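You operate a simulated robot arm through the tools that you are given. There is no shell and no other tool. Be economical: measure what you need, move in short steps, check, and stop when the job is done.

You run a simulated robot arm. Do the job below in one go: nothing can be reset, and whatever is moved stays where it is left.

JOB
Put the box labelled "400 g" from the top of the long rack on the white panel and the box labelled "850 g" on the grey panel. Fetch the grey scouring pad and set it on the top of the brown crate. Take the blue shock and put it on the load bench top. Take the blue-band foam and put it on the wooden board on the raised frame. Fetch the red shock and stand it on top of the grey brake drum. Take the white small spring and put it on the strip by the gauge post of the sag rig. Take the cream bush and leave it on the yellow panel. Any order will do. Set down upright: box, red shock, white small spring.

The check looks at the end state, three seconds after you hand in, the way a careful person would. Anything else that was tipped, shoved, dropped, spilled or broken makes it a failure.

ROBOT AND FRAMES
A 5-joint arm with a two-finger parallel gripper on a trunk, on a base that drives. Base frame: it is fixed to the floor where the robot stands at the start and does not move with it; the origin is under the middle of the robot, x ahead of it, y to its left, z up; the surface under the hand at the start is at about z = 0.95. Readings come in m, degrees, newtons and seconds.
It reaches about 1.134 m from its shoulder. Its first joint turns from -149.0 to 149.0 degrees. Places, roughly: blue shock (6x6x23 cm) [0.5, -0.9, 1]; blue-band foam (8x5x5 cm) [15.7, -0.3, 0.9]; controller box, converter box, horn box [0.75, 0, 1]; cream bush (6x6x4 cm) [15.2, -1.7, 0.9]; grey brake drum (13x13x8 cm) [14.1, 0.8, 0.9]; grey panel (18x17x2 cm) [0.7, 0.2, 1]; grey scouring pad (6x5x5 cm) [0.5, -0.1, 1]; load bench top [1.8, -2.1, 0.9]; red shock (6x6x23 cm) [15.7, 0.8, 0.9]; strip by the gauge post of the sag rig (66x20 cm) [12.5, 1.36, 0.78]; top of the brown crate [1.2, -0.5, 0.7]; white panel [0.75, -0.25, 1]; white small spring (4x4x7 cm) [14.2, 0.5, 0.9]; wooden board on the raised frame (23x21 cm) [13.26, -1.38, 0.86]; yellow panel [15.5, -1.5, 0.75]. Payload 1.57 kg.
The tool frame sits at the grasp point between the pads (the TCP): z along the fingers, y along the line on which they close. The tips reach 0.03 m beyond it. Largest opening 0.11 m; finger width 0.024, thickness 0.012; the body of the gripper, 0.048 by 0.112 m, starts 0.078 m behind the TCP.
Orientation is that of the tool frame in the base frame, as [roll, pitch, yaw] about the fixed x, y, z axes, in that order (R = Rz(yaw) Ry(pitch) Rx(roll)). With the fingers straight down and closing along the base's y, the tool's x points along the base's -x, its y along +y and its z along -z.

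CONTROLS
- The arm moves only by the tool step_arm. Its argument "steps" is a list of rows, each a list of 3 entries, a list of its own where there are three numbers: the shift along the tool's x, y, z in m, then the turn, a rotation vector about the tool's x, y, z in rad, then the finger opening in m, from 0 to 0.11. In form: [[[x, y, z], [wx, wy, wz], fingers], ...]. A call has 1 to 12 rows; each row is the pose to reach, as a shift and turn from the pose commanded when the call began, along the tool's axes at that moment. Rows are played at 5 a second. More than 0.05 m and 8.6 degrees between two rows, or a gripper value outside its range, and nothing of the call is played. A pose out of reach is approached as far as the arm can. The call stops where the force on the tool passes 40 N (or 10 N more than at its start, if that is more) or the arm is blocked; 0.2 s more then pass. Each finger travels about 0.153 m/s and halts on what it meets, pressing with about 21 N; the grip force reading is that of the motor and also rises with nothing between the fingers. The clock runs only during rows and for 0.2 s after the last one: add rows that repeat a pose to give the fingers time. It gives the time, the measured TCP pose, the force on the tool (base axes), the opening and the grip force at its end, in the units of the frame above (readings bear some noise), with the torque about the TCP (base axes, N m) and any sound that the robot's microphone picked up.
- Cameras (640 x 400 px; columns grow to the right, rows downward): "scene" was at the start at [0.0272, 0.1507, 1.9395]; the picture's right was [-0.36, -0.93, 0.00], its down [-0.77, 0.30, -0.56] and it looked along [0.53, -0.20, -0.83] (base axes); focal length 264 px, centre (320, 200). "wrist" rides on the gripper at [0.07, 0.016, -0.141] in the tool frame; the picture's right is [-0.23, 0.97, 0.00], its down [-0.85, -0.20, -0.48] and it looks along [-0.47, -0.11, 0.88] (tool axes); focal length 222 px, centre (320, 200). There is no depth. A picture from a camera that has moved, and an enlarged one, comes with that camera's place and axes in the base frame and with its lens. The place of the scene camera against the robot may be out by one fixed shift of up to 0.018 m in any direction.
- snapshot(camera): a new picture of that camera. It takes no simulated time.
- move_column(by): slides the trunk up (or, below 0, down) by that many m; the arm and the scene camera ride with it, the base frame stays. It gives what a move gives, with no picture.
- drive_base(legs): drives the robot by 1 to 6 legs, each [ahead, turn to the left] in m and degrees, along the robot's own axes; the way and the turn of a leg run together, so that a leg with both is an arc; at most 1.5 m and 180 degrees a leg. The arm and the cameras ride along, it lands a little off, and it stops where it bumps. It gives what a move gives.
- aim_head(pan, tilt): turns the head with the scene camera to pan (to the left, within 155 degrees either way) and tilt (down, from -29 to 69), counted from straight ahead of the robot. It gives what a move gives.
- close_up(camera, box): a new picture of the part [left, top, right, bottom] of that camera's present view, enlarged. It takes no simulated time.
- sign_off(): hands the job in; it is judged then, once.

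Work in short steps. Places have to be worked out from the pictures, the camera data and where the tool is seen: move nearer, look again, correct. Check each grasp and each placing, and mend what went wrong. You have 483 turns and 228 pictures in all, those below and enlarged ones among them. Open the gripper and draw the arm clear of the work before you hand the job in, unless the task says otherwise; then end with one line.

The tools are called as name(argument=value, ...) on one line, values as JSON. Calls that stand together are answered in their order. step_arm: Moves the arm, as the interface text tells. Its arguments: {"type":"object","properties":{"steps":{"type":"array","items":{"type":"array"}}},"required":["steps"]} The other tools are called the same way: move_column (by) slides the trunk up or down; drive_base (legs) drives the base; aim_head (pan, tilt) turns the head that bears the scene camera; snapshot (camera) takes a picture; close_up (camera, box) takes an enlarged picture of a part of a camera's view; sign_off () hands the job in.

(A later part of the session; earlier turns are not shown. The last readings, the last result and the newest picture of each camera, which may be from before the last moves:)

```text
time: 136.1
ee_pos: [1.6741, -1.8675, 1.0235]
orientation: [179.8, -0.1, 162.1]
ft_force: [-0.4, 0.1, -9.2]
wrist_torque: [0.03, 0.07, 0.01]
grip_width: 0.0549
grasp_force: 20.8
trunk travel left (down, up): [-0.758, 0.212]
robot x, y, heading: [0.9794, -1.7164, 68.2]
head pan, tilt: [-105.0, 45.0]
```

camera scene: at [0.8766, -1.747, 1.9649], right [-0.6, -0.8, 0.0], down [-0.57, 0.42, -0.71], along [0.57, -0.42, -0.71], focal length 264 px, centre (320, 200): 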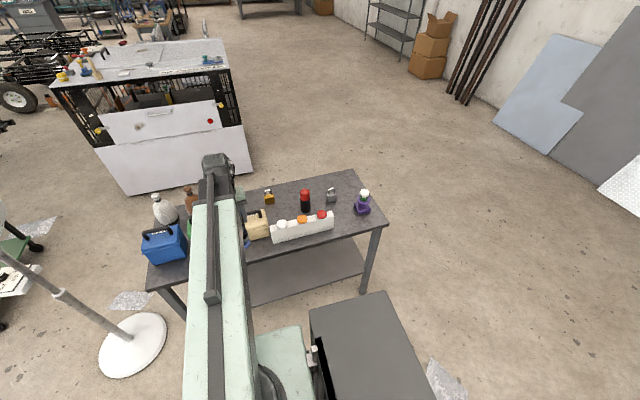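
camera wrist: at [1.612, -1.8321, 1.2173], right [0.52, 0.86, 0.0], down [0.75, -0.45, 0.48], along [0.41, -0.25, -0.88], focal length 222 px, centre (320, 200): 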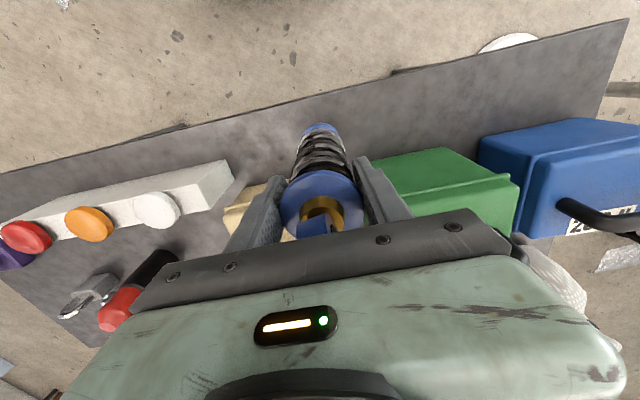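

close_up(camera="scene", box=[200, 180, 300, 260])

snapshot(camera="wrist")

```text
5.00 times, centred on (250, 220) of scene
camera zoom: at [0.8764, -1.7474, 1.7579], right [-0.6, -0.8, 0.0], down [-0.57, 0.42, -0.71], along [0.57, -0.42, -0.71], focal length 1322 px, centre (670, 100)
```

zoom: 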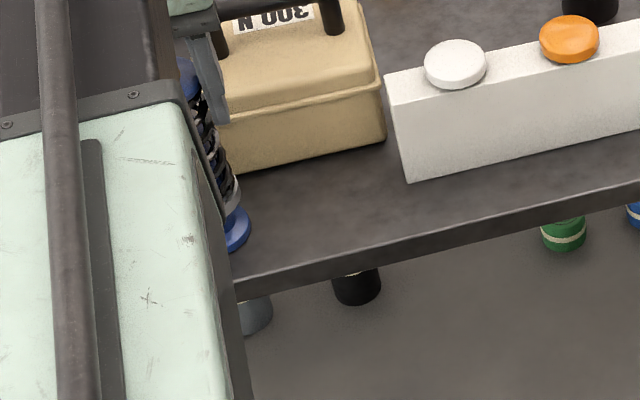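

```text
166 pictures are left
camera wrist: at [1.612, -1.8321, 1.1653], right [0.52, 0.86, 0.0], down [0.75, -0.45, 0.48], along [0.41, -0.25, -0.88], focal length 222 px, centre (320, 200)
```

wrist: 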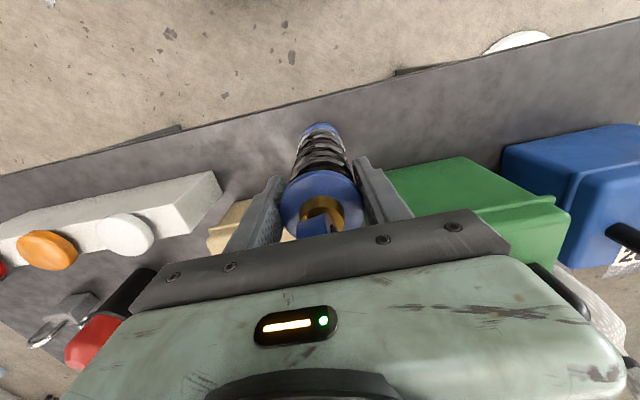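

Parallax suggests the bench top is ~0.86, so contact is near. Continue.

move_column(by=-0.005)

```text
time: 136.7
ee_pos: [1.6741, -1.8682, 1.0193]
orientation: [180.0, 0.0, 162.0]
ft_force: [2.5, -0.2, 12.4]
wrist_torque: [-0.17, -0.11, 0.08]
grip_width: 0.0545
grasp_force: 20.8
trunk travel left (down, up): [-0.753, 0.217]
robot x, y, heading: [0.9832, -1.7198, 68.0]
head pan, tilt: [-105.0, 45.0]
```

Contact. Open slightly and rise straight up.

step_arm(steps=[[[0, 0, 0], [0, 0, 0], 0.065], [[0, 0, 0], [0, 0, 0], 0.08], [[0, 0, 0], [0, 0, 0], 0.085], [[0, 0, 0], [0, 0, 0], 0.085]])

move_column(by=0.21)

snapshot(camera="wrist")

```text
time: 137.7
ee_pos: [1.6735, -1.8678, 1.0194]
orientation: [179.8, 0.1, 162.0]
ft_force: [-0.2, 0.6, -0.6]
wrist_torque: [-0.02, 0.01, 0.01]
grip_width: 0.0852
grasp_force: 0.1
trunk travel left (down, up): [-0.753, 0.217]
robot x, y, heading: [0.9805, -1.7187, 67.9]
head pan, tilt: [-105.0, 45.0]
```

```text
time: 139.9
ee_pos: [1.6735, -1.8695, 1.2295]
orientation: [180.0, -0.1, 162.0]
ft_force: [-0.3, -0.7, 0.1]
wrist_torque: [0.04, 0.0, 0.04]
grip_width: 0.0853
grasp_force: 0.1
trunk travel left (down, up): [-0.963, 0.007]
robot x, y, heading: [0.9791, -1.7168, 68.1]
head pan, tilt: [-105.0, 45.0]
```

```text
165 pictures are left
camera wrist: at [1.6115, -1.832, 1.3706], right [0.52, 0.86, 0.0], down [0.75, -0.45, 0.48], along [0.41, -0.25, -0.88], focal length 222 px, centre (320, 200)
```

wrist: 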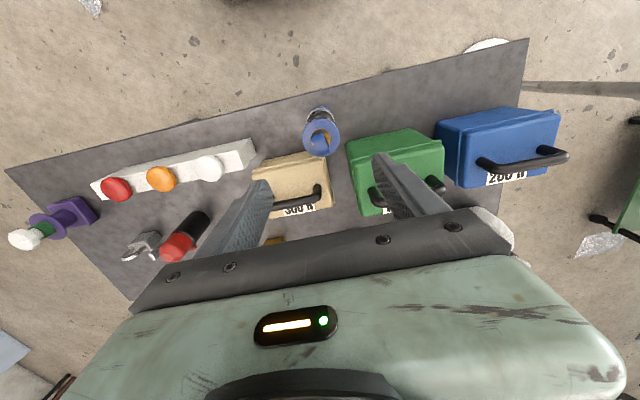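

The blue shock stands on the load bench. Now retract and swing the arm forward for the long drive.

step_arm(steps=[[[0.039, -0.0023, 0], [0, 0, 0], 0.085], [[0.078, -0.0046, 0], [0, 0, 0], 0.085], [[0.117, -0.007, 0], [0, 0, 0], 0.085], [[0.1293, 0.0389, 0], [0, 0, -0.13], 0.085], [[0.1416, 0.0849, 0], [0, 0, -0.26], 0.085], [[0.1539, 0.1308, 0], [0, 0, -0.39], 0.085], [[0.1662, 0.1767, 0], [0, 0, -0.52], 0.085], [[0.1937, 0.2161, 0], [0, 0, -0.65], 0.085], [[0.2213, 0.2556, 0], [0, 0, -0.78], 0.085], [[0.2488, 0.295, 0], [0, 0, -0.91], 0.085], [[0.2764, 0.3345, 0], [0, 0, -1.04], 0.085], [[0.3039, 0.3739, 0], [0, 0, -1.17], 0.085]])

step_arm(steps=[[[-0.0086, 0.0432, 0], [0, 0, 0], 0.085], [[-0.0172, 0.0864, 0], [0, 0, 0], 0.085], [[-0.0258, 0.1296, 0], [0, 0, -0.1], 0.085], [[-0.0344, 0.1728, 0], [0, 0, -0.2], 0.085], [[-0.043, 0.216, 0], [0, 0, -0.3], 0.085], [[-0.0341, 0.2604, 0], [0, 0, -0.4], 0.085], [[-0.0253, 0.3048, 0], [0, 0, -0.4], 0.085], [[-0.0164, 0.3492, 0], [0, 0, -0.4], 0.085], [[-0.0075, 0.3936, 0], [0, 0, -0.4], 0.085], [[-0.0075, 0.3936, 0], [0, 0, -0.4], 0.085]])

aim_head(pan=-140, tilt=40)

snapshot(camera="scene")

aim_head(pan=-75, tilt=15)

snapshot(camera="scene")

```text
time: 142.5
ee_pos: [1.4999, -1.4189, 1.2291]
orientation: [180.0, 0.0, -130.8]
ft_force: [-0.4, 0.5, 0.3]
wrist_torque: [-0.01, 0.01, 0.02]
grip_width: 0.0849
grasp_force: 0.1
trunk travel left (down, up): [-0.963, 0.007]
robot x, y, heading: [0.9799, -1.7168, 68.3]
head pan, tilt: [-105.0, 45.0]
```

```text
time: 144.7
ee_pos: [1.2087, -1.1557, 1.2293]
orientation: [-179.9, 0.0, -108.2]
ft_force: [0.1, -0.2, -0.2]
wrist_torque: [0.04, -0.02, 0.01]
grip_width: 0.085
grasp_force: 0.0
trunk travel left (down, up): [-0.963, 0.007]
robot x, y, heading: [0.9837, -1.7173, 68.3]
head pan, tilt: [-105.0, 45.0]
```

```text
time: 145.7
ee_pos: [1.2089, -1.156, 1.23]
orientation: [180.0, 0.0, -107.8]
ft_force: [-0.5, 0.0, -0.3]
wrist_torque: [0.0, 0.02, 0.01]
grip_width: 0.0851
grasp_force: 0.1
trunk travel left (down, up): [-0.963, 0.007]
robot x, y, heading: [0.9778, -1.7204, 67.9]
head pan, tilt: [-140.0, 40.0]
```

```text
164 pictures are left
camera scene: at [0.8371, -1.7789, 1.9701], right [-0.95, -0.31, 0.0], down [-0.2, 0.61, -0.77], along [0.24, -0.73, -0.64], focal length 264 px, centre (320, 200)
```

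scene: 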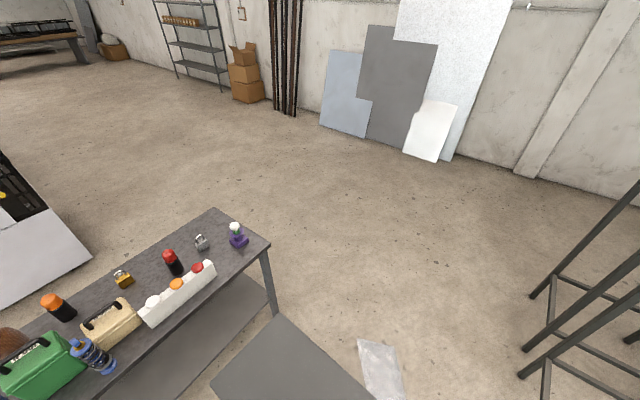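

```text
time: 147.1
ee_pos: [1.2098, -1.1553, 1.23]
orientation: [180.0, -0.1, -108.0]
ft_force: [0.3, 0.1, -0.2]
wrist_torque: [0.02, -0.03, 0.01]
grip_width: 0.085
grasp_force: 0.0
trunk travel left (down, up): [-0.963, 0.007]
robot x, y, heading: [0.9786, -1.7227, 67.9]
head pan, tilt: [-75.0, 15.0]
```

```text
163 pictures are left
camera scene: at [0.9032, -1.7094, 2.0097], right [-0.12, -0.99, 0.0], down [-0.26, 0.03, -0.97], along [0.96, -0.12, -0.26], focal length 264 px, centre (320, 200)
```

scene: 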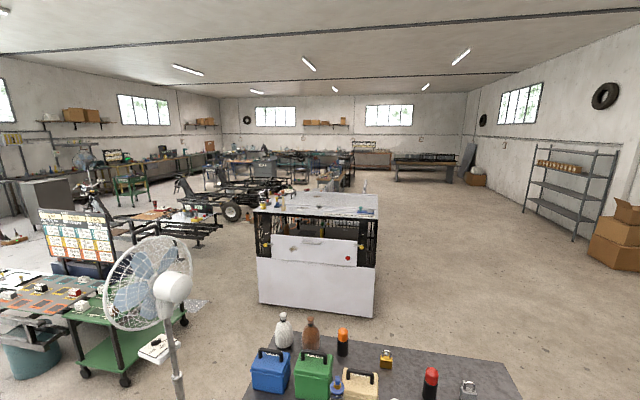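

The way south past the load bench's end is open, then a wide corridor runs along +x at y≈-3.2. Drive there.

drive_base(legs=[[0, -152], [1.45, 0]])

drive_base(legs=[[0, 84], [1.5, 0], [1.5, 0]])

aim_head(pan=10, tilt=15)

snapshot(camera="scene")

```text
time: 160.6
ee_pos: [1.193, -3.7709, 1.2304]
orientation: [180.0, 0.0, 100.0]
ft_force: [-0.9, 0.1, -0.3]
wrist_torque: [0.01, -0.02, -0.01]
grip_width: 0.085
grasp_force: 0.1
trunk travel left (down, up): [-0.963, 0.007]
robot x, y, heading: [1.128, -3.1655, -83.9]
head pan, tilt: [-75.0, 15.0]
```

```text
time: 178.5
ee_pos: [4.7189, -3.1482, 1.2293]
orientation: [179.9, 0.0, -175.2]
ft_force: [0.1, 0.3, -0.9]
wrist_torque: [0.02, 0.01, -0.01]
grip_width: 0.085
grasp_force: 0.0
trunk travel left (down, up): [-0.963, 0.007]
robot x, y, heading: [4.1089, -3.1569, 1.0]
head pan, tilt: [-75.0, 15.0]
```

```text
time: 180.1
ee_pos: [4.718, -3.149, 1.2295]
orientation: [180.0, -0.1, -175.4]
ft_force: [-0.5, 0.0, 0.6]
wrist_torque: [-0.02, 0.0, 0.05]
grip_width: 0.0849
grasp_force: 0.0
trunk travel left (down, up): [-0.963, 0.007]
robot x, y, heading: [4.1144, -3.1538, 0.8]
head pan, tilt: [10.0, 15.0]
```

```text
162 pictures are left
camera scene: at [4.1597, -2.9698, 2.0097], right [0.19, -0.98, 0.0], down [-0.25, -0.05, -0.97], along [0.95, 0.18, -0.26], focal length 264 px, centre (320, 200)
```

scene: 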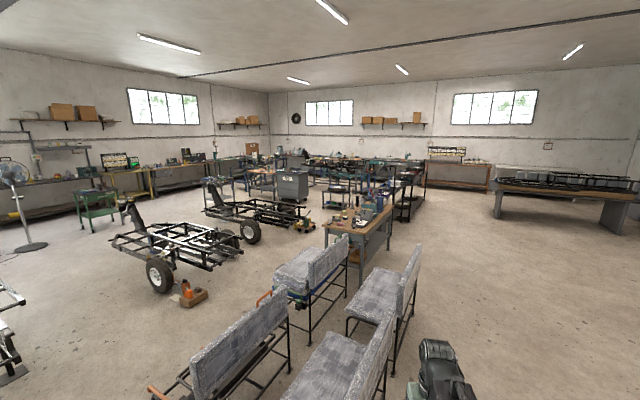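

Bench seats stand ahead around y=-3.2…-3.5; shift the lane to y≈-4.2.

drive_base(legs=[[0, -46], [1.45, 0], [0, 45], [1.5, 0], [1.5, 0]])

aim_head(pan=25, tilt=18)

snapshot(camera="scene")

```text
time: 182.9
ee_pos: [4.5712, -3.5492, 1.2297]
orientation: [179.9, 0.0, 147.0]
ft_force: [0.3, 0.1, 0.2]
wrist_torque: [0.0, 0.01, 0.06]
grip_width: 0.0851
grasp_force: 0.1
trunk travel left (down, up): [-0.963, 0.007]
robot x, y, heading: [4.0844, -3.1853, -36.7]
head pan, tilt: [10.0, 15.0]
stopped in leg 2: the robot was blocked; the commanded pose is now the measured one
```

```text
time: 183.7
ee_pos: [4.5706, -3.5478, 1.2304]
orientation: [-180.0, 0.0, 146.9]
ft_force: [0.7, 0.4, 0.1]
wrist_torque: [-0.02, 0.02, 0.0]
grip_width: 0.0848
grasp_force: 0.1
trunk travel left (down, up): [-0.963, 0.007]
robot x, y, heading: [4.0856, -3.186, -36.9]
head pan, tilt: [25.0, 18.0]
```

```text
161 pictures are left
camera scene: at [4.2471, -3.0409, 2.0048], right [-0.21, -0.98, 0.0], down [-0.3, 0.06, -0.95], along [0.93, -0.2, -0.31], focal length 264 px, centre (320, 200)
```

scene: 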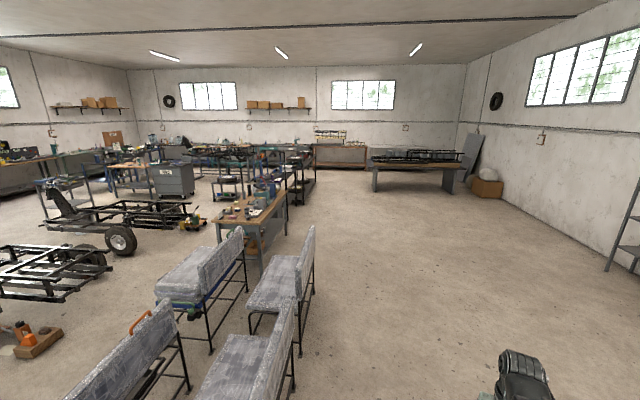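

The base was blocked. Look down around the robot to see what it touched.

aim_head(pan=60, tilt=60)

snapshot(camera="scene")

aim_head(pan=140, tilt=55)

snapshot(camera="scene")

aim_head(pan=-60, tilt=50)

snapshot(camera="scene")

```text
time: 184.8
ee_pos: [4.5687, -3.5485, 1.2291]
orientation: [-180.0, 0.0, 146.9]
ft_force: [-0.9, -0.6, 0.0]
wrist_torque: [-0.02, 0.02, 0.03]
grip_width: 0.0852
grasp_force: 0.1
trunk travel left (down, up): [-0.963, 0.007]
robot x, y, heading: [4.0861, -3.1874, -37.1]
head pan, tilt: [60.0, 60.0]
```

```text
160 pictures are left
camera scene: at [4.2171, -2.9956, 1.9435], right [0.39, -0.92, 0.0], down [-0.8, -0.34, -0.5], along [0.46, 0.2, -0.87], focal length 264 px, centre (320, 200)
```

scene: 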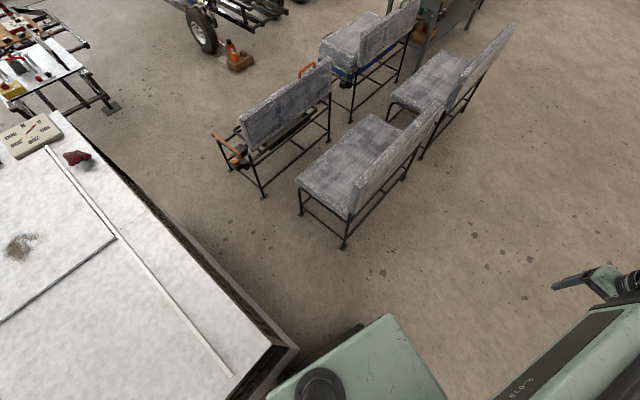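

```text
time: 186.3
ee_pos: [4.5696, -3.5484, 1.2291]
orientation: [-180.0, 0.1, 146.9]
ft_force: [-0.6, 0.3, 0.6]
wrist_torque: [0.0, 0.01, 0.02]
grip_width: 0.0849
grasp_force: 0.1
trunk travel left (down, up): [-0.963, 0.007]
robot x, y, heading: [4.0841, -3.1852, -37.1]
head pan, tilt: [140.0, 55.0]
```

```text
159 pictures are left
camera scene: at [4.1395, -2.9514, 1.9495], right [0.97, 0.22, 0.0], down [0.18, -0.8, -0.57], along [-0.13, 0.56, -0.82], focal length 264 px, centre (320, 200)
```

scene: 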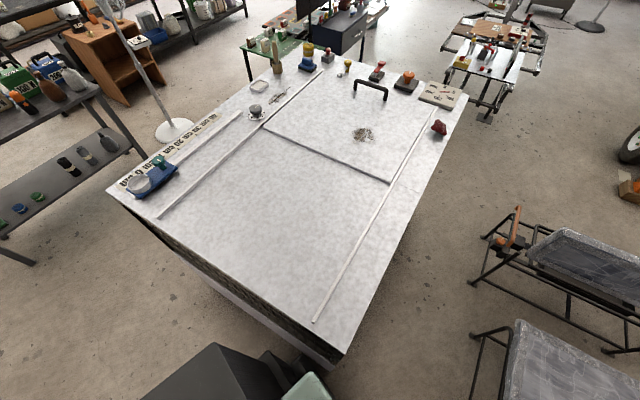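

```text
time: 189.2
ee_pos: [4.5706, -3.5496, 1.2291]
orientation: [-180.0, 0.1, 146.9]
ft_force: [-0.2, 0.5, -0.3]
wrist_torque: [-0.04, -0.04, 0.01]
grip_width: 0.0848
grasp_force: 0.1
trunk travel left (down, up): [-0.963, 0.007]
robot x, y, heading: [4.0873, -3.1848, -36.6]
head pan, tilt: [-60.0, 50.0]
```

```text
158 pictures are left
camera scene: at [4.1464, -3.0981, 1.956], right [-0.99, 0.12, 0.0], down [0.09, 0.76, -0.64], along [-0.08, -0.64, -0.77], focal length 264 px, centre (320, 200)
```

scene: 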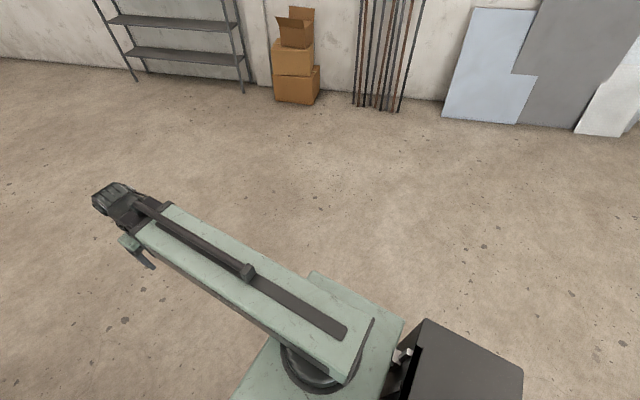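

I brushed the white machine's corner with the left side while turning. Turn back left, pull forward past its corner, then turn right.

drive_base(legs=[[0, 25]])

drive_base(legs=[[0.42, 0]])

```text
time: 190.9
ee_pos: [4.6782, -3.3199, 1.2303]
orientation: [180.0, 0.0, 171.5]
ft_force: [-0.1, 0.1, 0.2]
wrist_torque: [-0.02, -0.01, 0.01]
grip_width: 0.0852
grasp_force: 0.1
trunk travel left (down, up): [-0.963, 0.007]
robot x, y, heading: [4.0837, -3.19, -12.4]
head pan, tilt: [-60.0, 50.0]
```

```text
time: 193.5
ee_pos: [5.0871, -3.4098, 1.2301]
orientation: [-180.0, -0.1, 171.6]
ft_force: [0.7, 0.0, 0.6]
wrist_torque: [0.03, -0.02, 0.0]
grip_width: 0.085
grasp_force: 0.1
trunk travel left (down, up): [-0.963, 0.007]
robot x, y, heading: [4.4923, -3.2781, -12.4]
head pan, tilt: [-60.0, 50.0]
```

drive_base(legs=[[0, -48], [1.1, 0], [0, 60], [1.5, 0], [1.5, 0]])

aim_head(pan=130, tilt=25)

close_up(camera="scene", box=[0, 0, 640, 400])

aim_head(pan=25, tilt=18)

snapshot(camera="scene")

```text
time: 218.0
ee_pos: [8.6509, -4.3556, 1.2287]
orientation: [-180.0, 0.0, -178.3]
ft_force: [0.5, -0.4, 0.6]
wrist_torque: [-0.02, 0.0, 0.02]
grip_width: 0.085
grasp_force: 0.0
trunk travel left (down, up): [-0.963, 0.007]
robot x, y, heading: [8.0448, -4.3341, -2.1]
head pan, tilt: [-60.0, 50.0]
```

```text
time: 220.8
ee_pos: [8.6501, -4.3567, 1.2291]
orientation: [180.0, 0.0, -178.3]
ft_force: [0.1, -0.7, -0.2]
wrist_torque: [-0.01, -0.01, -0.03]
grip_width: 0.0852
grasp_force: 0.1
trunk travel left (down, up): [-0.963, 0.007]
robot x, y, heading: [8.0408, -4.3332, -2.0]
head pan, tilt: [130.0, 25.0]
```

```text
1.00 times, centred on (320, 200) of scene (not enlarged: the box is as wide or as high as the picture)
camera zoom: at [7.952, -4.0889, 1.9935], right [0.79, 0.61, 0.0], down [0.26, -0.33, -0.91], along [-0.56, 0.72, -0.42], focal length 264 px, centre (320, 200)
```

zoom: 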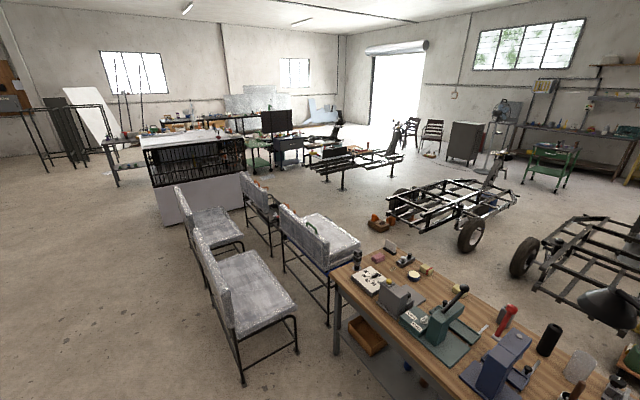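

```text
time: 222.6
ee_pos: [8.6504, -4.3575, 1.2285]
orientation: [-180.0, 0.0, -178.3]
ft_force: [-1.0, -0.4, 1.5]
wrist_torque: [0.0, -0.02, 0.01]
grip_width: 0.085
grasp_force: 0.1
trunk travel left (down, up): [-0.963, 0.007]
robot x, y, heading: [8.0428, -4.3331, -1.9]
head pan, tilt: [25.0, 18.0]
```

```text
156 pictures are left
camera scene: at [8.0945, -4.1254, 2.0048], right [0.39, -0.92, 0.0], down [-0.28, -0.12, -0.95], along [0.88, 0.37, -0.31], focal length 264 px, centre (320, 200)
```

scene: 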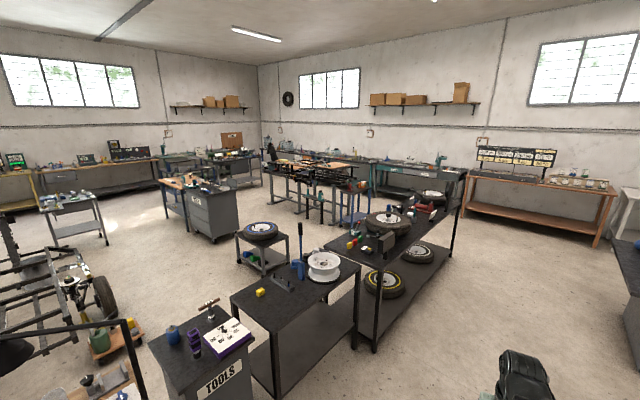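

Enlarge the direction of the target zone to identify furniture.

close_up(camera="scene", box=[220, 120, 480, 282])

close_up(camera="scene", box=[0, 120, 260, 282])

```text
2.46 times, centred on (350, 201) of scene
camera zoom: at [8.0945, -4.1254, 2.0048], right [0.39, -0.92, 0.0], down [-0.28, -0.12, -0.95], along [0.88, 0.37, -0.31], focal length 651 px, centre (246, 198)
```

zoom: 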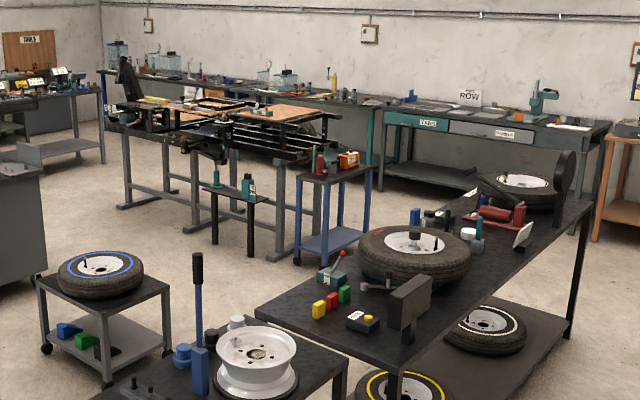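

```text
2.46 times, centred on (130, 201) of scene
camera zoom: at [8.0945, -4.1254, 2.0048], right [0.39, -0.92, 0.0], down [-0.28, -0.12, -0.95], along [0.88, 0.37, -0.31], focal length 651 px, centre (788, 198)
```

zoom: 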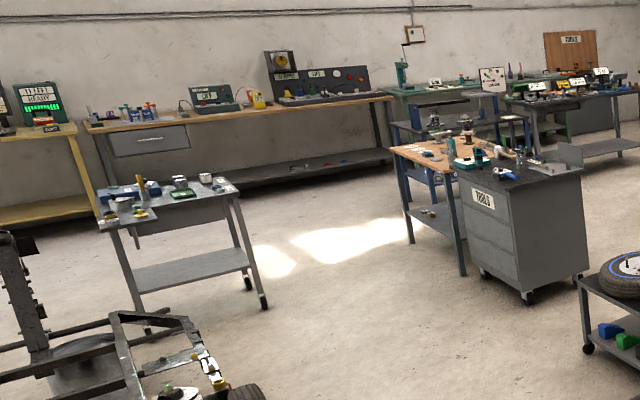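

Plan: pass south of the dark tyre bench (its far corner ≈(12,-4.55)), then go north-east into the target area. Drive 3 m and look again.

drive_base(legs=[[0, -13], [1.5, 0], [1.5, 0], [0, 15]])

aim_head(pan=35, tilt=25)

snapshot(camera="scene")

aim_head(pan=-20, tilt=30)

snapshot(camera="scene")

```text
time: 238.8
ee_pos: [11.5447, -5.1241, 1.2303]
orientation: [180.0, 0.0, -176.9]
ft_force: [1.1, -0.5, 0.2]
wrist_torque: [-0.03, 0.0, -0.02]
grip_width: 0.0847
grasp_force: 0.2
trunk travel left (down, up): [-0.963, 0.007]
robot x, y, heading: [10.9382, -5.116, -0.7]
head pan, tilt: [25.0, 18.0]
```

```text
time: 239.5
ee_pos: [11.5451, -5.1255, 1.2305]
orientation: [-179.9, 0.0, -176.9]
ft_force: [-0.4, 0.8, 0.4]
wrist_torque: [-0.02, 0.02, -0.03]
grip_width: 0.0849
grasp_force: 0.0
trunk travel left (down, up): [-0.963, 0.007]
robot x, y, heading: [10.9356, -5.1171, -0.9]
head pan, tilt: [35.0, 25.0]
```

```text
153 pictures are left
camera scene: at [10.9752, -4.8942, 1.9935], right [0.56, -0.83, 0.0], down [-0.35, -0.24, -0.91], along [0.75, 0.51, -0.42], focal length 264 px, centre (320, 200)
```

scene: 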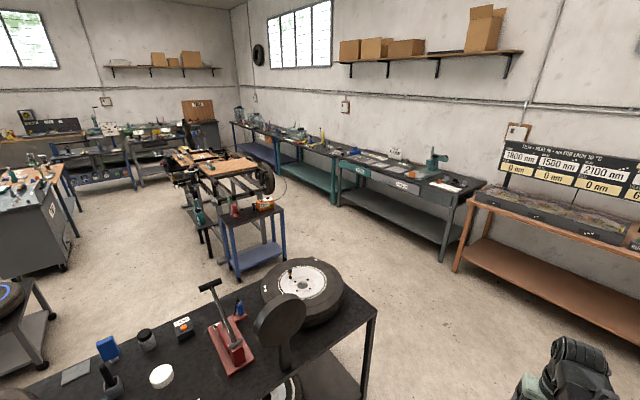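

```text
time: 240.7
ee_pos: [11.5451, -5.1259, 1.2301]
orientation: [-180.0, 0.0, -176.9]
ft_force: [0.6, 0.3, 0.1]
wrist_torque: [0.0, 0.01, -0.03]
grip_width: 0.0848
grasp_force: 0.1
trunk travel left (down, up): [-0.963, 0.007]
robot x, y, heading: [10.938, -5.118, -0.9]
head pan, tilt: [-20.0, 30.0]
```

```text
152 pictures are left
camera scene: at [10.9836, -4.9781, 1.9855], right [-0.35, -0.94, 0.0], down [-0.47, 0.18, -0.87], along [0.81, -0.31, -0.5], focal length 264 px, centre (320, 200)
```

scene: 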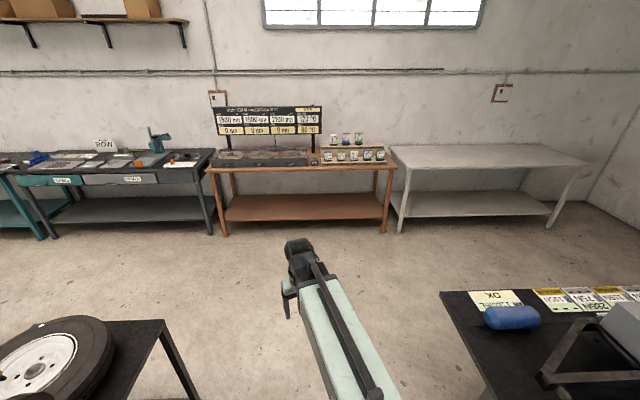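

The aisle between the raised frame and the wall bench is ~1.4 m wide. Drive around the tyre bench corner into it.

drive_base(legs=[[1.37, 0], [0, 60.4], [1.5, 0], [0.7, 0]])

aim_head(pan=0, tilt=30)

snapshot(camera="scene")

```text
time: 260.7
ee_pos: [13.7239, -2.7196, 1.2301]
orientation: [180.0, -0.1, -116.7]
ft_force: [-0.5, 0.8, 0.6]
wrist_torque: [-0.01, 0.0, -0.03]
grip_width: 0.085
grasp_force: 0.1
trunk travel left (down, up): [-0.963, 0.007]
robot x, y, heading: [13.4126, -3.2439, 59.3]
head pan, tilt: [-20.0, 30.0]
```

```text
time: 261.5
ee_pos: [13.7238, -2.7208, 1.2299]
orientation: [179.9, -0.1, -116.7]
ft_force: [0.3, 0.1, 0.0]
wrist_torque: [-0.03, 0.0, -0.01]
grip_width: 0.0848
grasp_force: 0.1
trunk travel left (down, up): [-0.963, 0.007]
robot x, y, heading: [13.4135, -3.2402, 59.2]
head pan, tilt: [0.0, 30.0]
```

```text
151 pictures are left
camera scene: at [13.2941, -3.1168, 1.9855], right [0.86, -0.51, 0.0], down [-0.26, -0.43, -0.87], along [0.44, 0.74, -0.5], focal length 264 px, centre (320, 200)
```

scene: 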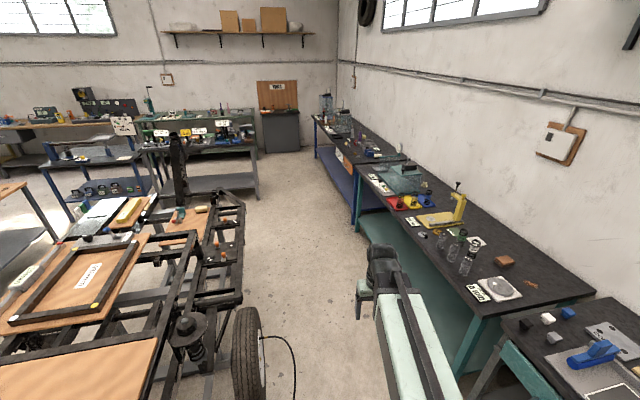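

Enlarge the bench on the right and the raised frame on the left.

close_up(camera="scene", box=[300, 90, 520, 227])

close_up(camera="scene", box=[0, 170, 280, 345])

close_up(camera="scene", box=[30, 80, 270, 230])

```text
2.91 times, centred on (410, 158) of scene
camera zoom: at [13.2941, -3.1168, 1.9855], right [0.86, -0.51, 0.0], down [-0.26, -0.43, -0.87], along [0.44, 0.74, -0.5], focal length 769 px, centre (58, 321)
```

zoom: 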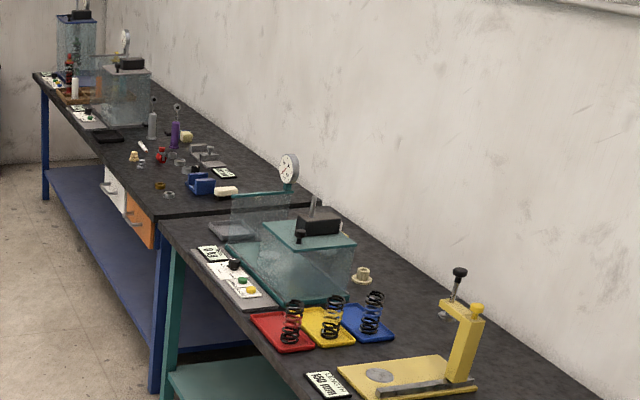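

```text
2.29 times, centred on (140, 258) of scene
camera zoom: at [13.2941, -3.1168, 1.9855], right [0.86, -0.51, 0.0], down [-0.26, -0.43, -0.87], along [0.44, 0.74, -0.5], focal length 604 px, centre (731, 69)
```

zoom: 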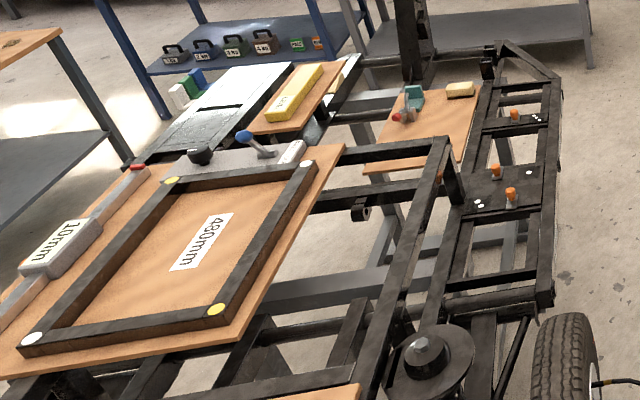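

```text
2.67 times, centred on (150, 155) of scene
camera zoom: at [13.2941, -3.1168, 1.9855], right [0.86, -0.51, 0.0], down [-0.26, -0.43, -0.87], along [0.44, 0.74, -0.5], focal length 705 px, centre (773, 320)
```

zoom: 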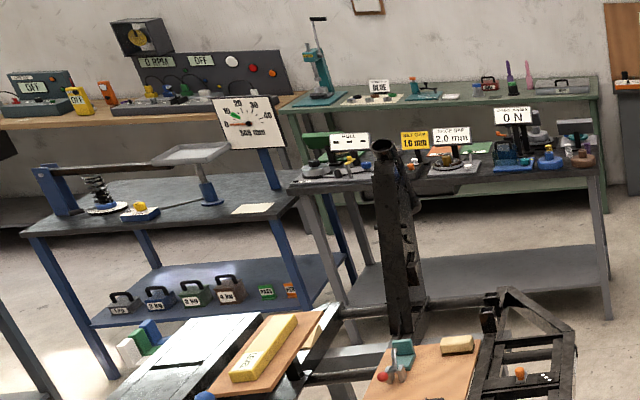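

I can identify everything now: bush near (15.19,-1.77), small board on the frame, sag-rig table, and the drum table. Drive up the aisle to face the bush.

drive_base(legs=[[0, 4], [1.5, 0], [0.4, 0]])

aim_head(pan=-70, tilt=45)

snapshot(camera="scene")

aim_head(pan=-20, tilt=45)

snapshot(camera="scene")

```text
time: 271.5
ee_pos: [14.5275, -0.9878, 1.2278]
orientation: [180.0, 0.0, -112.3]
ft_force: [0.6, 0.3, -0.6]
wrist_torque: [-0.02, 0.01, -0.03]
grip_width: 0.085
grasp_force: 0.0
trunk travel left (down, up): [-0.963, 0.007]
robot x, y, heading: [14.257, -1.5311, 64.0]
head pan, tilt: [0.0, 30.0]
```

```text
time: 272.9
ee_pos: [14.5259, -0.9885, 1.2296]
orientation: [180.0, 0.0, -112.2]
ft_force: [0.2, -0.3, -0.7]
wrist_torque: [0.04, 0.0, 0.03]
grip_width: 0.0847
grasp_force: 0.1
trunk travel left (down, up): [-0.963, 0.007]
robot x, y, heading: [14.2591, -1.5283, 63.8]
head pan, tilt: [-70.0, 45.0]
```

```text
147 pictures are left
camera scene: at [14.1703, -1.5075, 1.9629], right [-0.11, -0.99, 0.0], down [-0.7, 0.07, -0.71], along [0.7, -0.07, -0.71], focal length 264 px, centre (320, 200)
```

scene: 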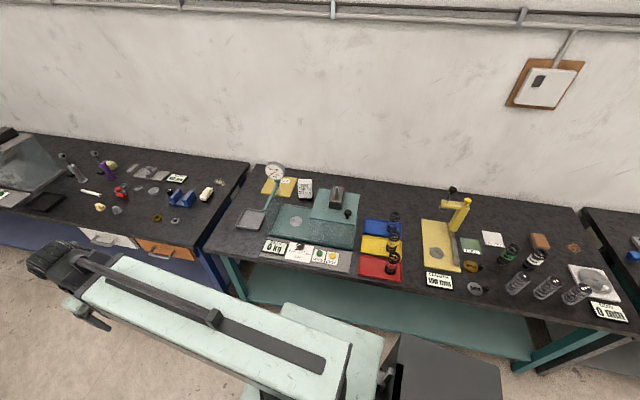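

```text
time: 274.1
ee_pos: [14.5282, -0.9878, 1.2293]
orientation: [180.0, 0.0, -112.2]
ft_force: [0.3, -0.7, 0.2]
wrist_torque: [-0.02, 0.02, -0.01]
grip_width: 0.0849
grasp_force: 0.0
trunk travel left (down, up): [-0.963, 0.007]
robot x, y, heading: [14.2602, -1.5347, 63.8]
head pan, tilt: [-20.0, 45.0]
```

```text
146 pictures are left
camera scene: at [14.148, -1.4426, 1.9629], right [0.69, -0.72, 0.0], down [-0.51, -0.49, -0.71], along [0.51, 0.49, -0.71], focal length 264 px, centre (320, 200)
```

scene: 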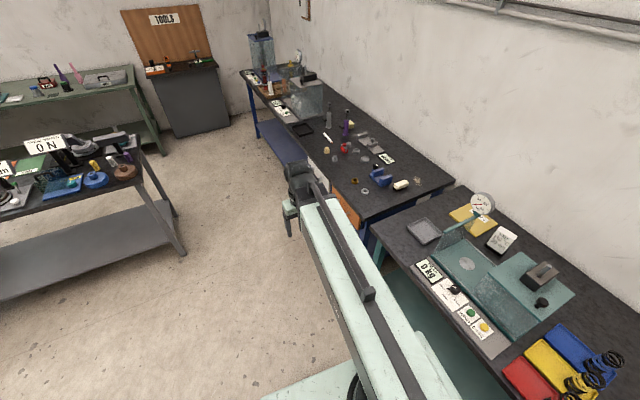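

The yellow panel appears behind the dial gauge near (15.4,-1.35). Enlarge to see it and find the bush.

aim_head(pan=-70, tilt=45)

close_up(camera="scene", box=[210, 150, 410, 275])

close_up(camera="scene", box=[400, 170, 640, 320])

close_up(camera="scene", box=[30, 120, 250, 257])

```text
time: 275.3
ee_pos: [14.5267, -0.9886, 1.2299]
orientation: [-180.0, 0.0, -112.2]
ft_force: [-0.1, 0.2, 0.0]
wrist_torque: [0.01, -0.01, -0.01]
grip_width: 0.0852
grasp_force: 0.0
trunk travel left (down, up): [-0.963, 0.007]
robot x, y, heading: [14.2587, -1.5344, 64.1]
head pan, tilt: [-70.0, 45.0]
```

```text
3.20 times, centred on (310, 212) of scene
camera zoom: at [14.1703, -1.5075, 1.9629], right [-0.11, -0.99, 0.0], down [-0.7, 0.07, -0.71], along [0.7, -0.07, -0.71], focal length 846 px, centre (352, 160)
```

zoom: 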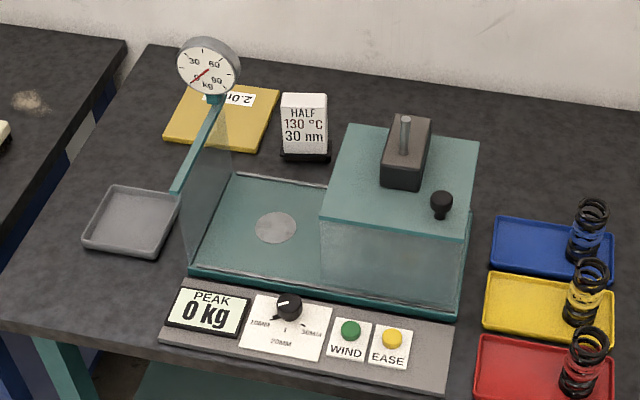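

```text
2.67 times, centred on (520, 245) of scene
camera zoom: at [14.1703, -1.5075, 1.9629], right [-0.11, -0.99, 0.0], down [-0.7, 0.07, -0.71], along [0.7, -0.07, -0.71], focal length 705 px, centre (-213, 80)
```

zoom: 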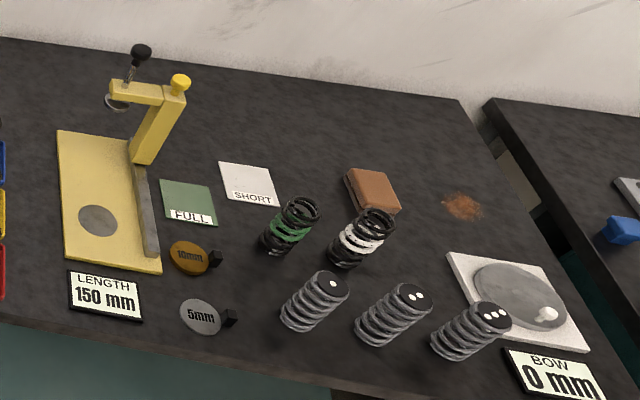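

```text
2.91 times, centred on (140, 188) of scene
camera zoom: at [14.1703, -1.5075, 1.9629], right [-0.11, -0.99, 0.0], down [-0.7, 0.07, -0.71], along [0.7, -0.07, -0.71], focal length 769 px, centre (844, 234)
```

zoom: 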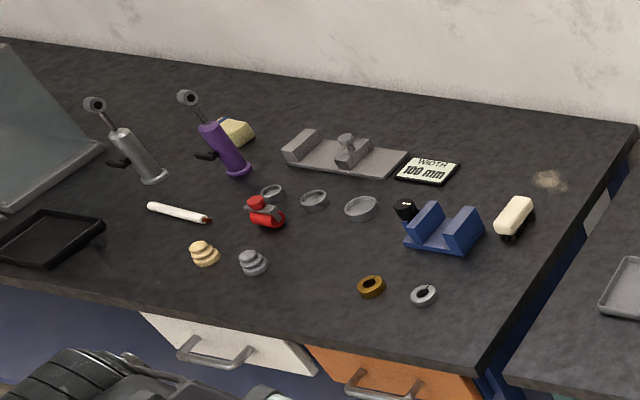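

The bush is behind the press's teal housing. Swing the arm (high) toward it to look with the wrist camera.

step_arm(steps=[[[0.0158, -0.0414, 0], [0, 0, 0.13], 0.085], [[0.0315, -0.0828, 0], [0, 0, 0.26], 0.085], [[0.0473, -0.1242, 0], [0, 0, 0.39], 0.085], [[0.063, -0.1657, 0], [0, 0, 0.52], 0.085], [[0.0788, -0.2071, 0], [0, 0, 0.65], 0.085], [[0.0945, -0.2485, 0], [0, 0, 0.78], 0.085], [[0.1103, -0.2899, 0], [0, 0, 0.91], 0.085], [[0.126, -0.3313, 0], [0, 0, 1.04], 0.085]])

step_arm(steps=[[[-0.0053, -0.0446, 0], [0, 0, 0.06], 0.085], [[-0.0106, -0.0893, 0], [0, 0, 0.12], 0.085], [[-0.0159, -0.1339, 0], [0, 0, 0.18], 0.085], [[-0.0211, -0.1786, 0], [0, 0, 0.24], 0.085], [[-0.0264, -0.2232, 0], [0, 0, 0.3], 0.085], [[-0.0317, -0.2679, 0], [0, 0, 0.36], 0.085], [[-0.037, -0.3125, 0], [0, 0, 0.39], 0.085], [[-0.0277, -0.3604, 0], [0, 0, 0.39], 0.085], [[-0.0183, -0.4082, 0], [0, 0, 0.39], 0.085], [[-0.009, -0.456, 0], [0, 0, 0.39], 0.085]])

snapshot(camera="wrist")

```text
time: 277.1
ee_pos: [14.7867, -1.2312, 1.229]
orientation: [180.0, -0.1, -171.9]
ft_force: [-0.5, -0.1, 1.0]
wrist_torque: [0.01, -0.01, 0.02]
grip_width: 0.085
grasp_force: 0.1
trunk travel left (down, up): [-0.963, 0.007]
robot x, y, heading: [14.2569, -1.5307, 64.2]
head pan, tilt: [-70.0, 45.0]
```

```text
time: 279.3
ee_pos: [14.8597, -1.681, 1.2283]
orientation: [179.9, 0.1, 165.9]
ft_force: [0.7, 0.1, -0.4]
wrist_torque: [0.0, 0.01, 0.01]
grip_width: 0.0852
grasp_force: 0.0
trunk travel left (down, up): [-0.963, 0.007]
robot x, y, heading: [14.2572, -1.5337, 63.9]
head pan, tilt: [-70.0, 45.0]
```

```text
142 pictures are left
camera wrist: at [14.7948, -1.6491, 1.3706], right [0.46, 0.89, 0.0], down [0.78, -0.4, 0.48], along [0.43, -0.22, -0.88], focal length 222 px, centre (320, 200)
```

wrist: 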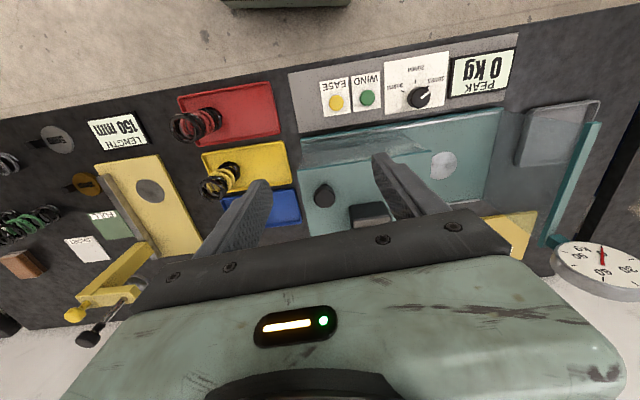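

step_arm(steps=[[[-0.045, 0, 0], [0, 0, 0], 0.085], [[-0.09, 0, 0], [0, 0, 0], 0.085], [[-0.135, 0, 0], [0, 0, 0], 0.085], [[-0.18, 0, 0], [0, 0, 0], 0.085], [[-0.22, 0, 0], [0, 0, 0], 0.085], [[-0.22, 0, 0], [0, 0, 0], 0.085]])

snapshot(camera="wrist")

```text
time: 280.7
ee_pos: [15.072, -1.7354, 1.231]
orientation: [180.0, 0.1, 165.8]
ft_force: [0.5, -0.1, 0.5]
wrist_torque: [0.05, -0.01, 0.0]
grip_width: 0.0849
grasp_force: 0.0
trunk travel left (down, up): [-0.963, 0.007]
robot x, y, heading: [14.258, -1.5362, 63.8]
head pan, tilt: [-70.0, 45.0]
```

```text
141 pictures are left
camera wrist: at [15.0073, -1.7033, 1.3708], right [0.46, 0.89, 0.0], down [0.78, -0.4, 0.48], along [0.43, -0.22, -0.88], focal length 222 px, centre (320, 200)
```

wrist: 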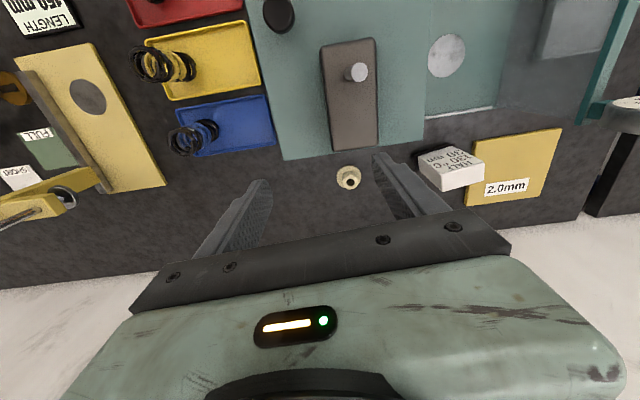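

Bush at about (15.219,-1.736); the yellow panel centre ≈(15.38,-1.37). Move over the bush and lower partway.

step_arm(steps=[[[-0.0361, 0.0091, 0], [0, 0, 0], 0.085], [[-0.0723, 0.0183, 0], [0, 0, 0], 0.085], [[-0.1084, 0.0274, 0], [0, 0, 0], 0.085], [[-0.1445, 0.0365, 0], [0, 0, 0], 0.085], [[-0.1445, 0.0365, 0], [0, 0, 0], 0.085]])

snapshot(camera="wrist")

snapshot(camera="scene")

```text
time: 281.9
ee_pos: [15.1464, -1.7215, 1.2295]
orientation: [180.0, 0.0, 165.8]
ft_force: [0.1, -0.1, 0.3]
wrist_torque: [-0.01, 0.02, -0.03]
grip_width: 0.0851
grasp_force: 0.2
out of reach, approached as far as the arm can: row 2, 3, 4, 5
trunk travel left (down, up): [-0.963, 0.007]
robot x, y, heading: [14.2584, -1.5322, 63.7]
head pan, tilt: [-70.0, 45.0]
```

```text
140 pictures are left
camera wrist: at [15.081, -1.6887, 1.3705], right [0.46, 0.89, 0.0], down [0.78, -0.4, 0.48], along [0.43, -0.22, -0.88], focal length 222 px, centre (320, 200)
```

wrist: 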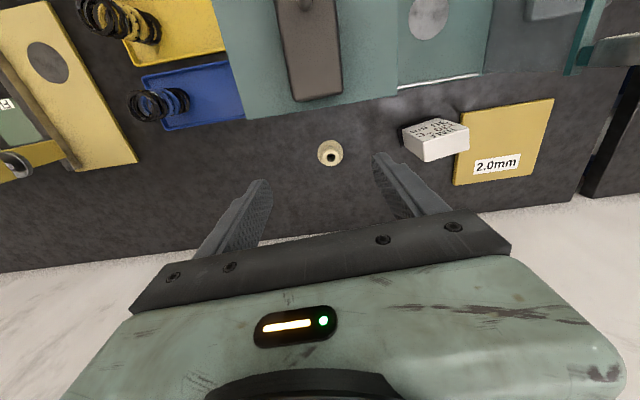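

```text
139 pictures are left
camera scene: at [14.1703, -1.5078, 1.9629], right [-0.11, -0.99, 0.0], down [-0.7, 0.08, -0.71], along [0.7, -0.08, -0.71], focal length 264 px, centre (320, 200)
```

scene: 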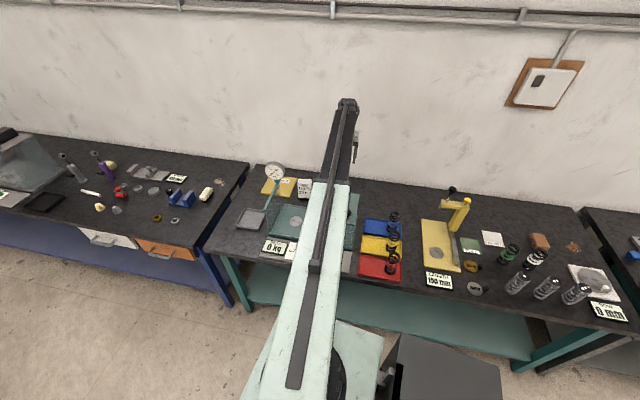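

Out of reach by ~8 cm; bring the base closer. Retract the arm a bit, then drive about 0.33 m nearer and parallel to the bench.

step_arm(steps=[[[0.045, 0, 0], [0, 0, 0], 0.085], [[0.09, 0, 0], [0, 0, 0], 0.085], [[0.135, 0, 0], [0, 0, 0], 0.085], [[0.18, 0, 0], [0, 0, 0], 0.085], [[0.225, 0, 0], [0, 0, 0], 0.085], [[0.27, 0, 0], [0, 0, 0], 0.085], [[0.29, 0, 0], [0, 0, 0], 0.085]])

drive_base(legs=[[0, -15.2], [0.33, 0], [0, 23]])

snapshot(camera="wrist")

```text
time: 283.5
ee_pos: [14.8637, -1.6489, 1.2291]
orientation: [-180.0, 0.0, 165.8]
ft_force: [-0.5, -0.5, 0.7]
wrist_torque: [0.03, 0.01, 0.02]
grip_width: 0.0848
grasp_force: 0.1
trunk travel left (down, up): [-0.963, 0.007]
robot x, y, heading: [14.26, -1.5308, 63.6]
head pan, tilt: [-70.0, 45.0]
```

```text
time: 287.8
ee_pos: [15.0932, -1.3221, 1.228]
orientation: [179.9, 0.0, 173.4]
ft_force: [0.5, -0.8, 0.2]
wrist_torque: [0.03, 0.03, 0.01]
grip_width: 0.0852
grasp_force: 0.0
trunk travel left (down, up): [-0.963, 0.007]
robot x, y, heading: [14.4627, -1.2846, 71.2]
head pan, tilt: [-70.0, 45.0]
```

```text
138 pictures are left
camera wrist: at [15.0246, -1.2992, 1.3701], right [0.34, 0.94, 0.0], down [0.83, -0.3, 0.48], along [0.45, -0.16, -0.88], focal length 222 px, centre (320, 200)
```

wrist: 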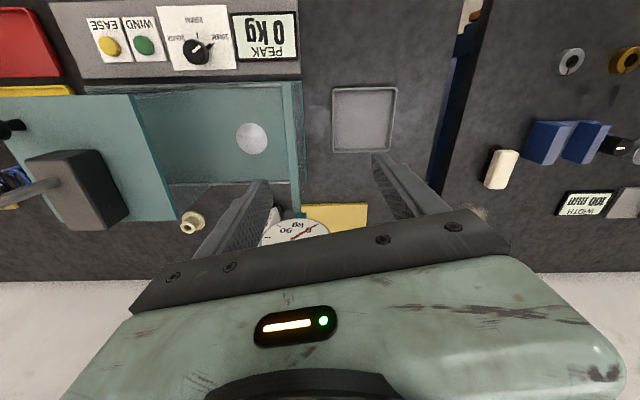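

The dial (top ≈1.18) and the press bolt (≈1.14) limit boom clearance. I'll take the bush from a more southerly base position so the boom passes beside the bolt.

drive_base(legs=[[0, 4.8], [-0.6, 0]])

snapshot(camera="wrist")

```text
time: 291.7
ee_pos: [14.9498, -1.8513, 1.2301]
orientation: [179.8, 0.0, 178.5]
ft_force: [-0.4, 0.7, -0.3]
wrist_torque: [-0.01, -0.01, 0.0]
grip_width: 0.0851
grasp_force: 0.1
trunk travel left (down, up): [-0.963, 0.007]
robot x, y, heading: [14.3242, -1.8684, 76.2]
head pan, tilt: [-70.0, 45.0]
```

```text
137 pictures are left
camera wrist: at [14.8788, -1.8336, 1.3707], right [0.25, 0.97, 0.0], down [0.85, -0.22, 0.48], along [0.46, -0.12, -0.88], focal length 222 px, centre (320, 200)
```

wrist: 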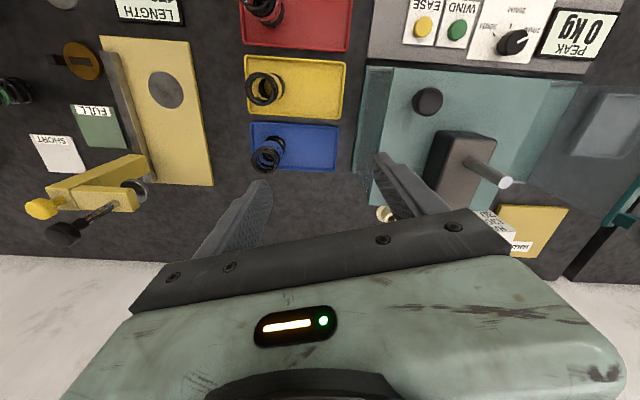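

step_arm(steps=[[[-0.0383, 0.0179, 0], [0, 0, 0.032], 0.085], [[-0.0766, 0.0357, 0], [0, 0, 0.063], 0.085], [[-0.1149, 0.0536, 0], [0, 0, 0.095], 0.085], [[-0.1531, 0.0714, 0], [0, 0, 0.127], 0.085], [[-0.1914, 0.0893, 0], [0, 0, 0.158], 0.085], [[-0.2297, 0.1071, 0], [0, 0, 0.19], 0.085], [[-0.268, 0.125, 0], [0, 0, 0.222], 0.085], [[-0.268, 0.125, 0], [0, 0, 0.222], 0.085]])

snapshot(camera="wrist")

```text
time: 293.5
ee_pos: [15.2196, -1.7331, 1.2298]
orientation: [180.0, 0.0, 165.8]
ft_force: [0.2, -0.6, 0.0]
wrist_torque: [-0.01, -0.03, -0.02]
grip_width: 0.0849
grasp_force: 0.1
trunk travel left (down, up): [-0.963, 0.007]
robot x, y, heading: [14.3228, -1.8646, 76.2]
head pan, tilt: [-70.0, 45.0]
```

```text
136 pictures are left
camera wrist: at [15.1559, -1.7007, 1.3708], right [0.46, 0.89, 0.0], down [0.78, -0.4, 0.48], along [0.42, -0.22, -0.88], focal length 222 px, centre (320, 200)
```

wrist: 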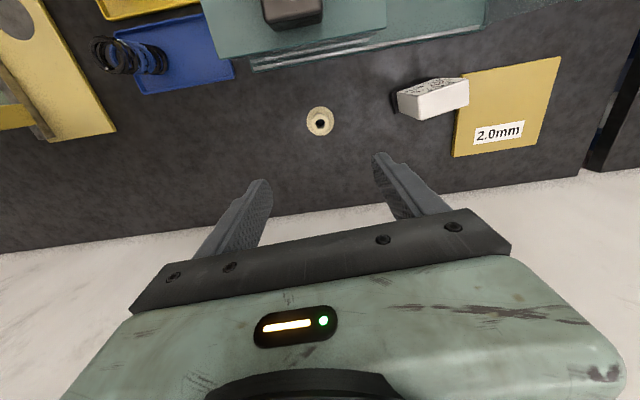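

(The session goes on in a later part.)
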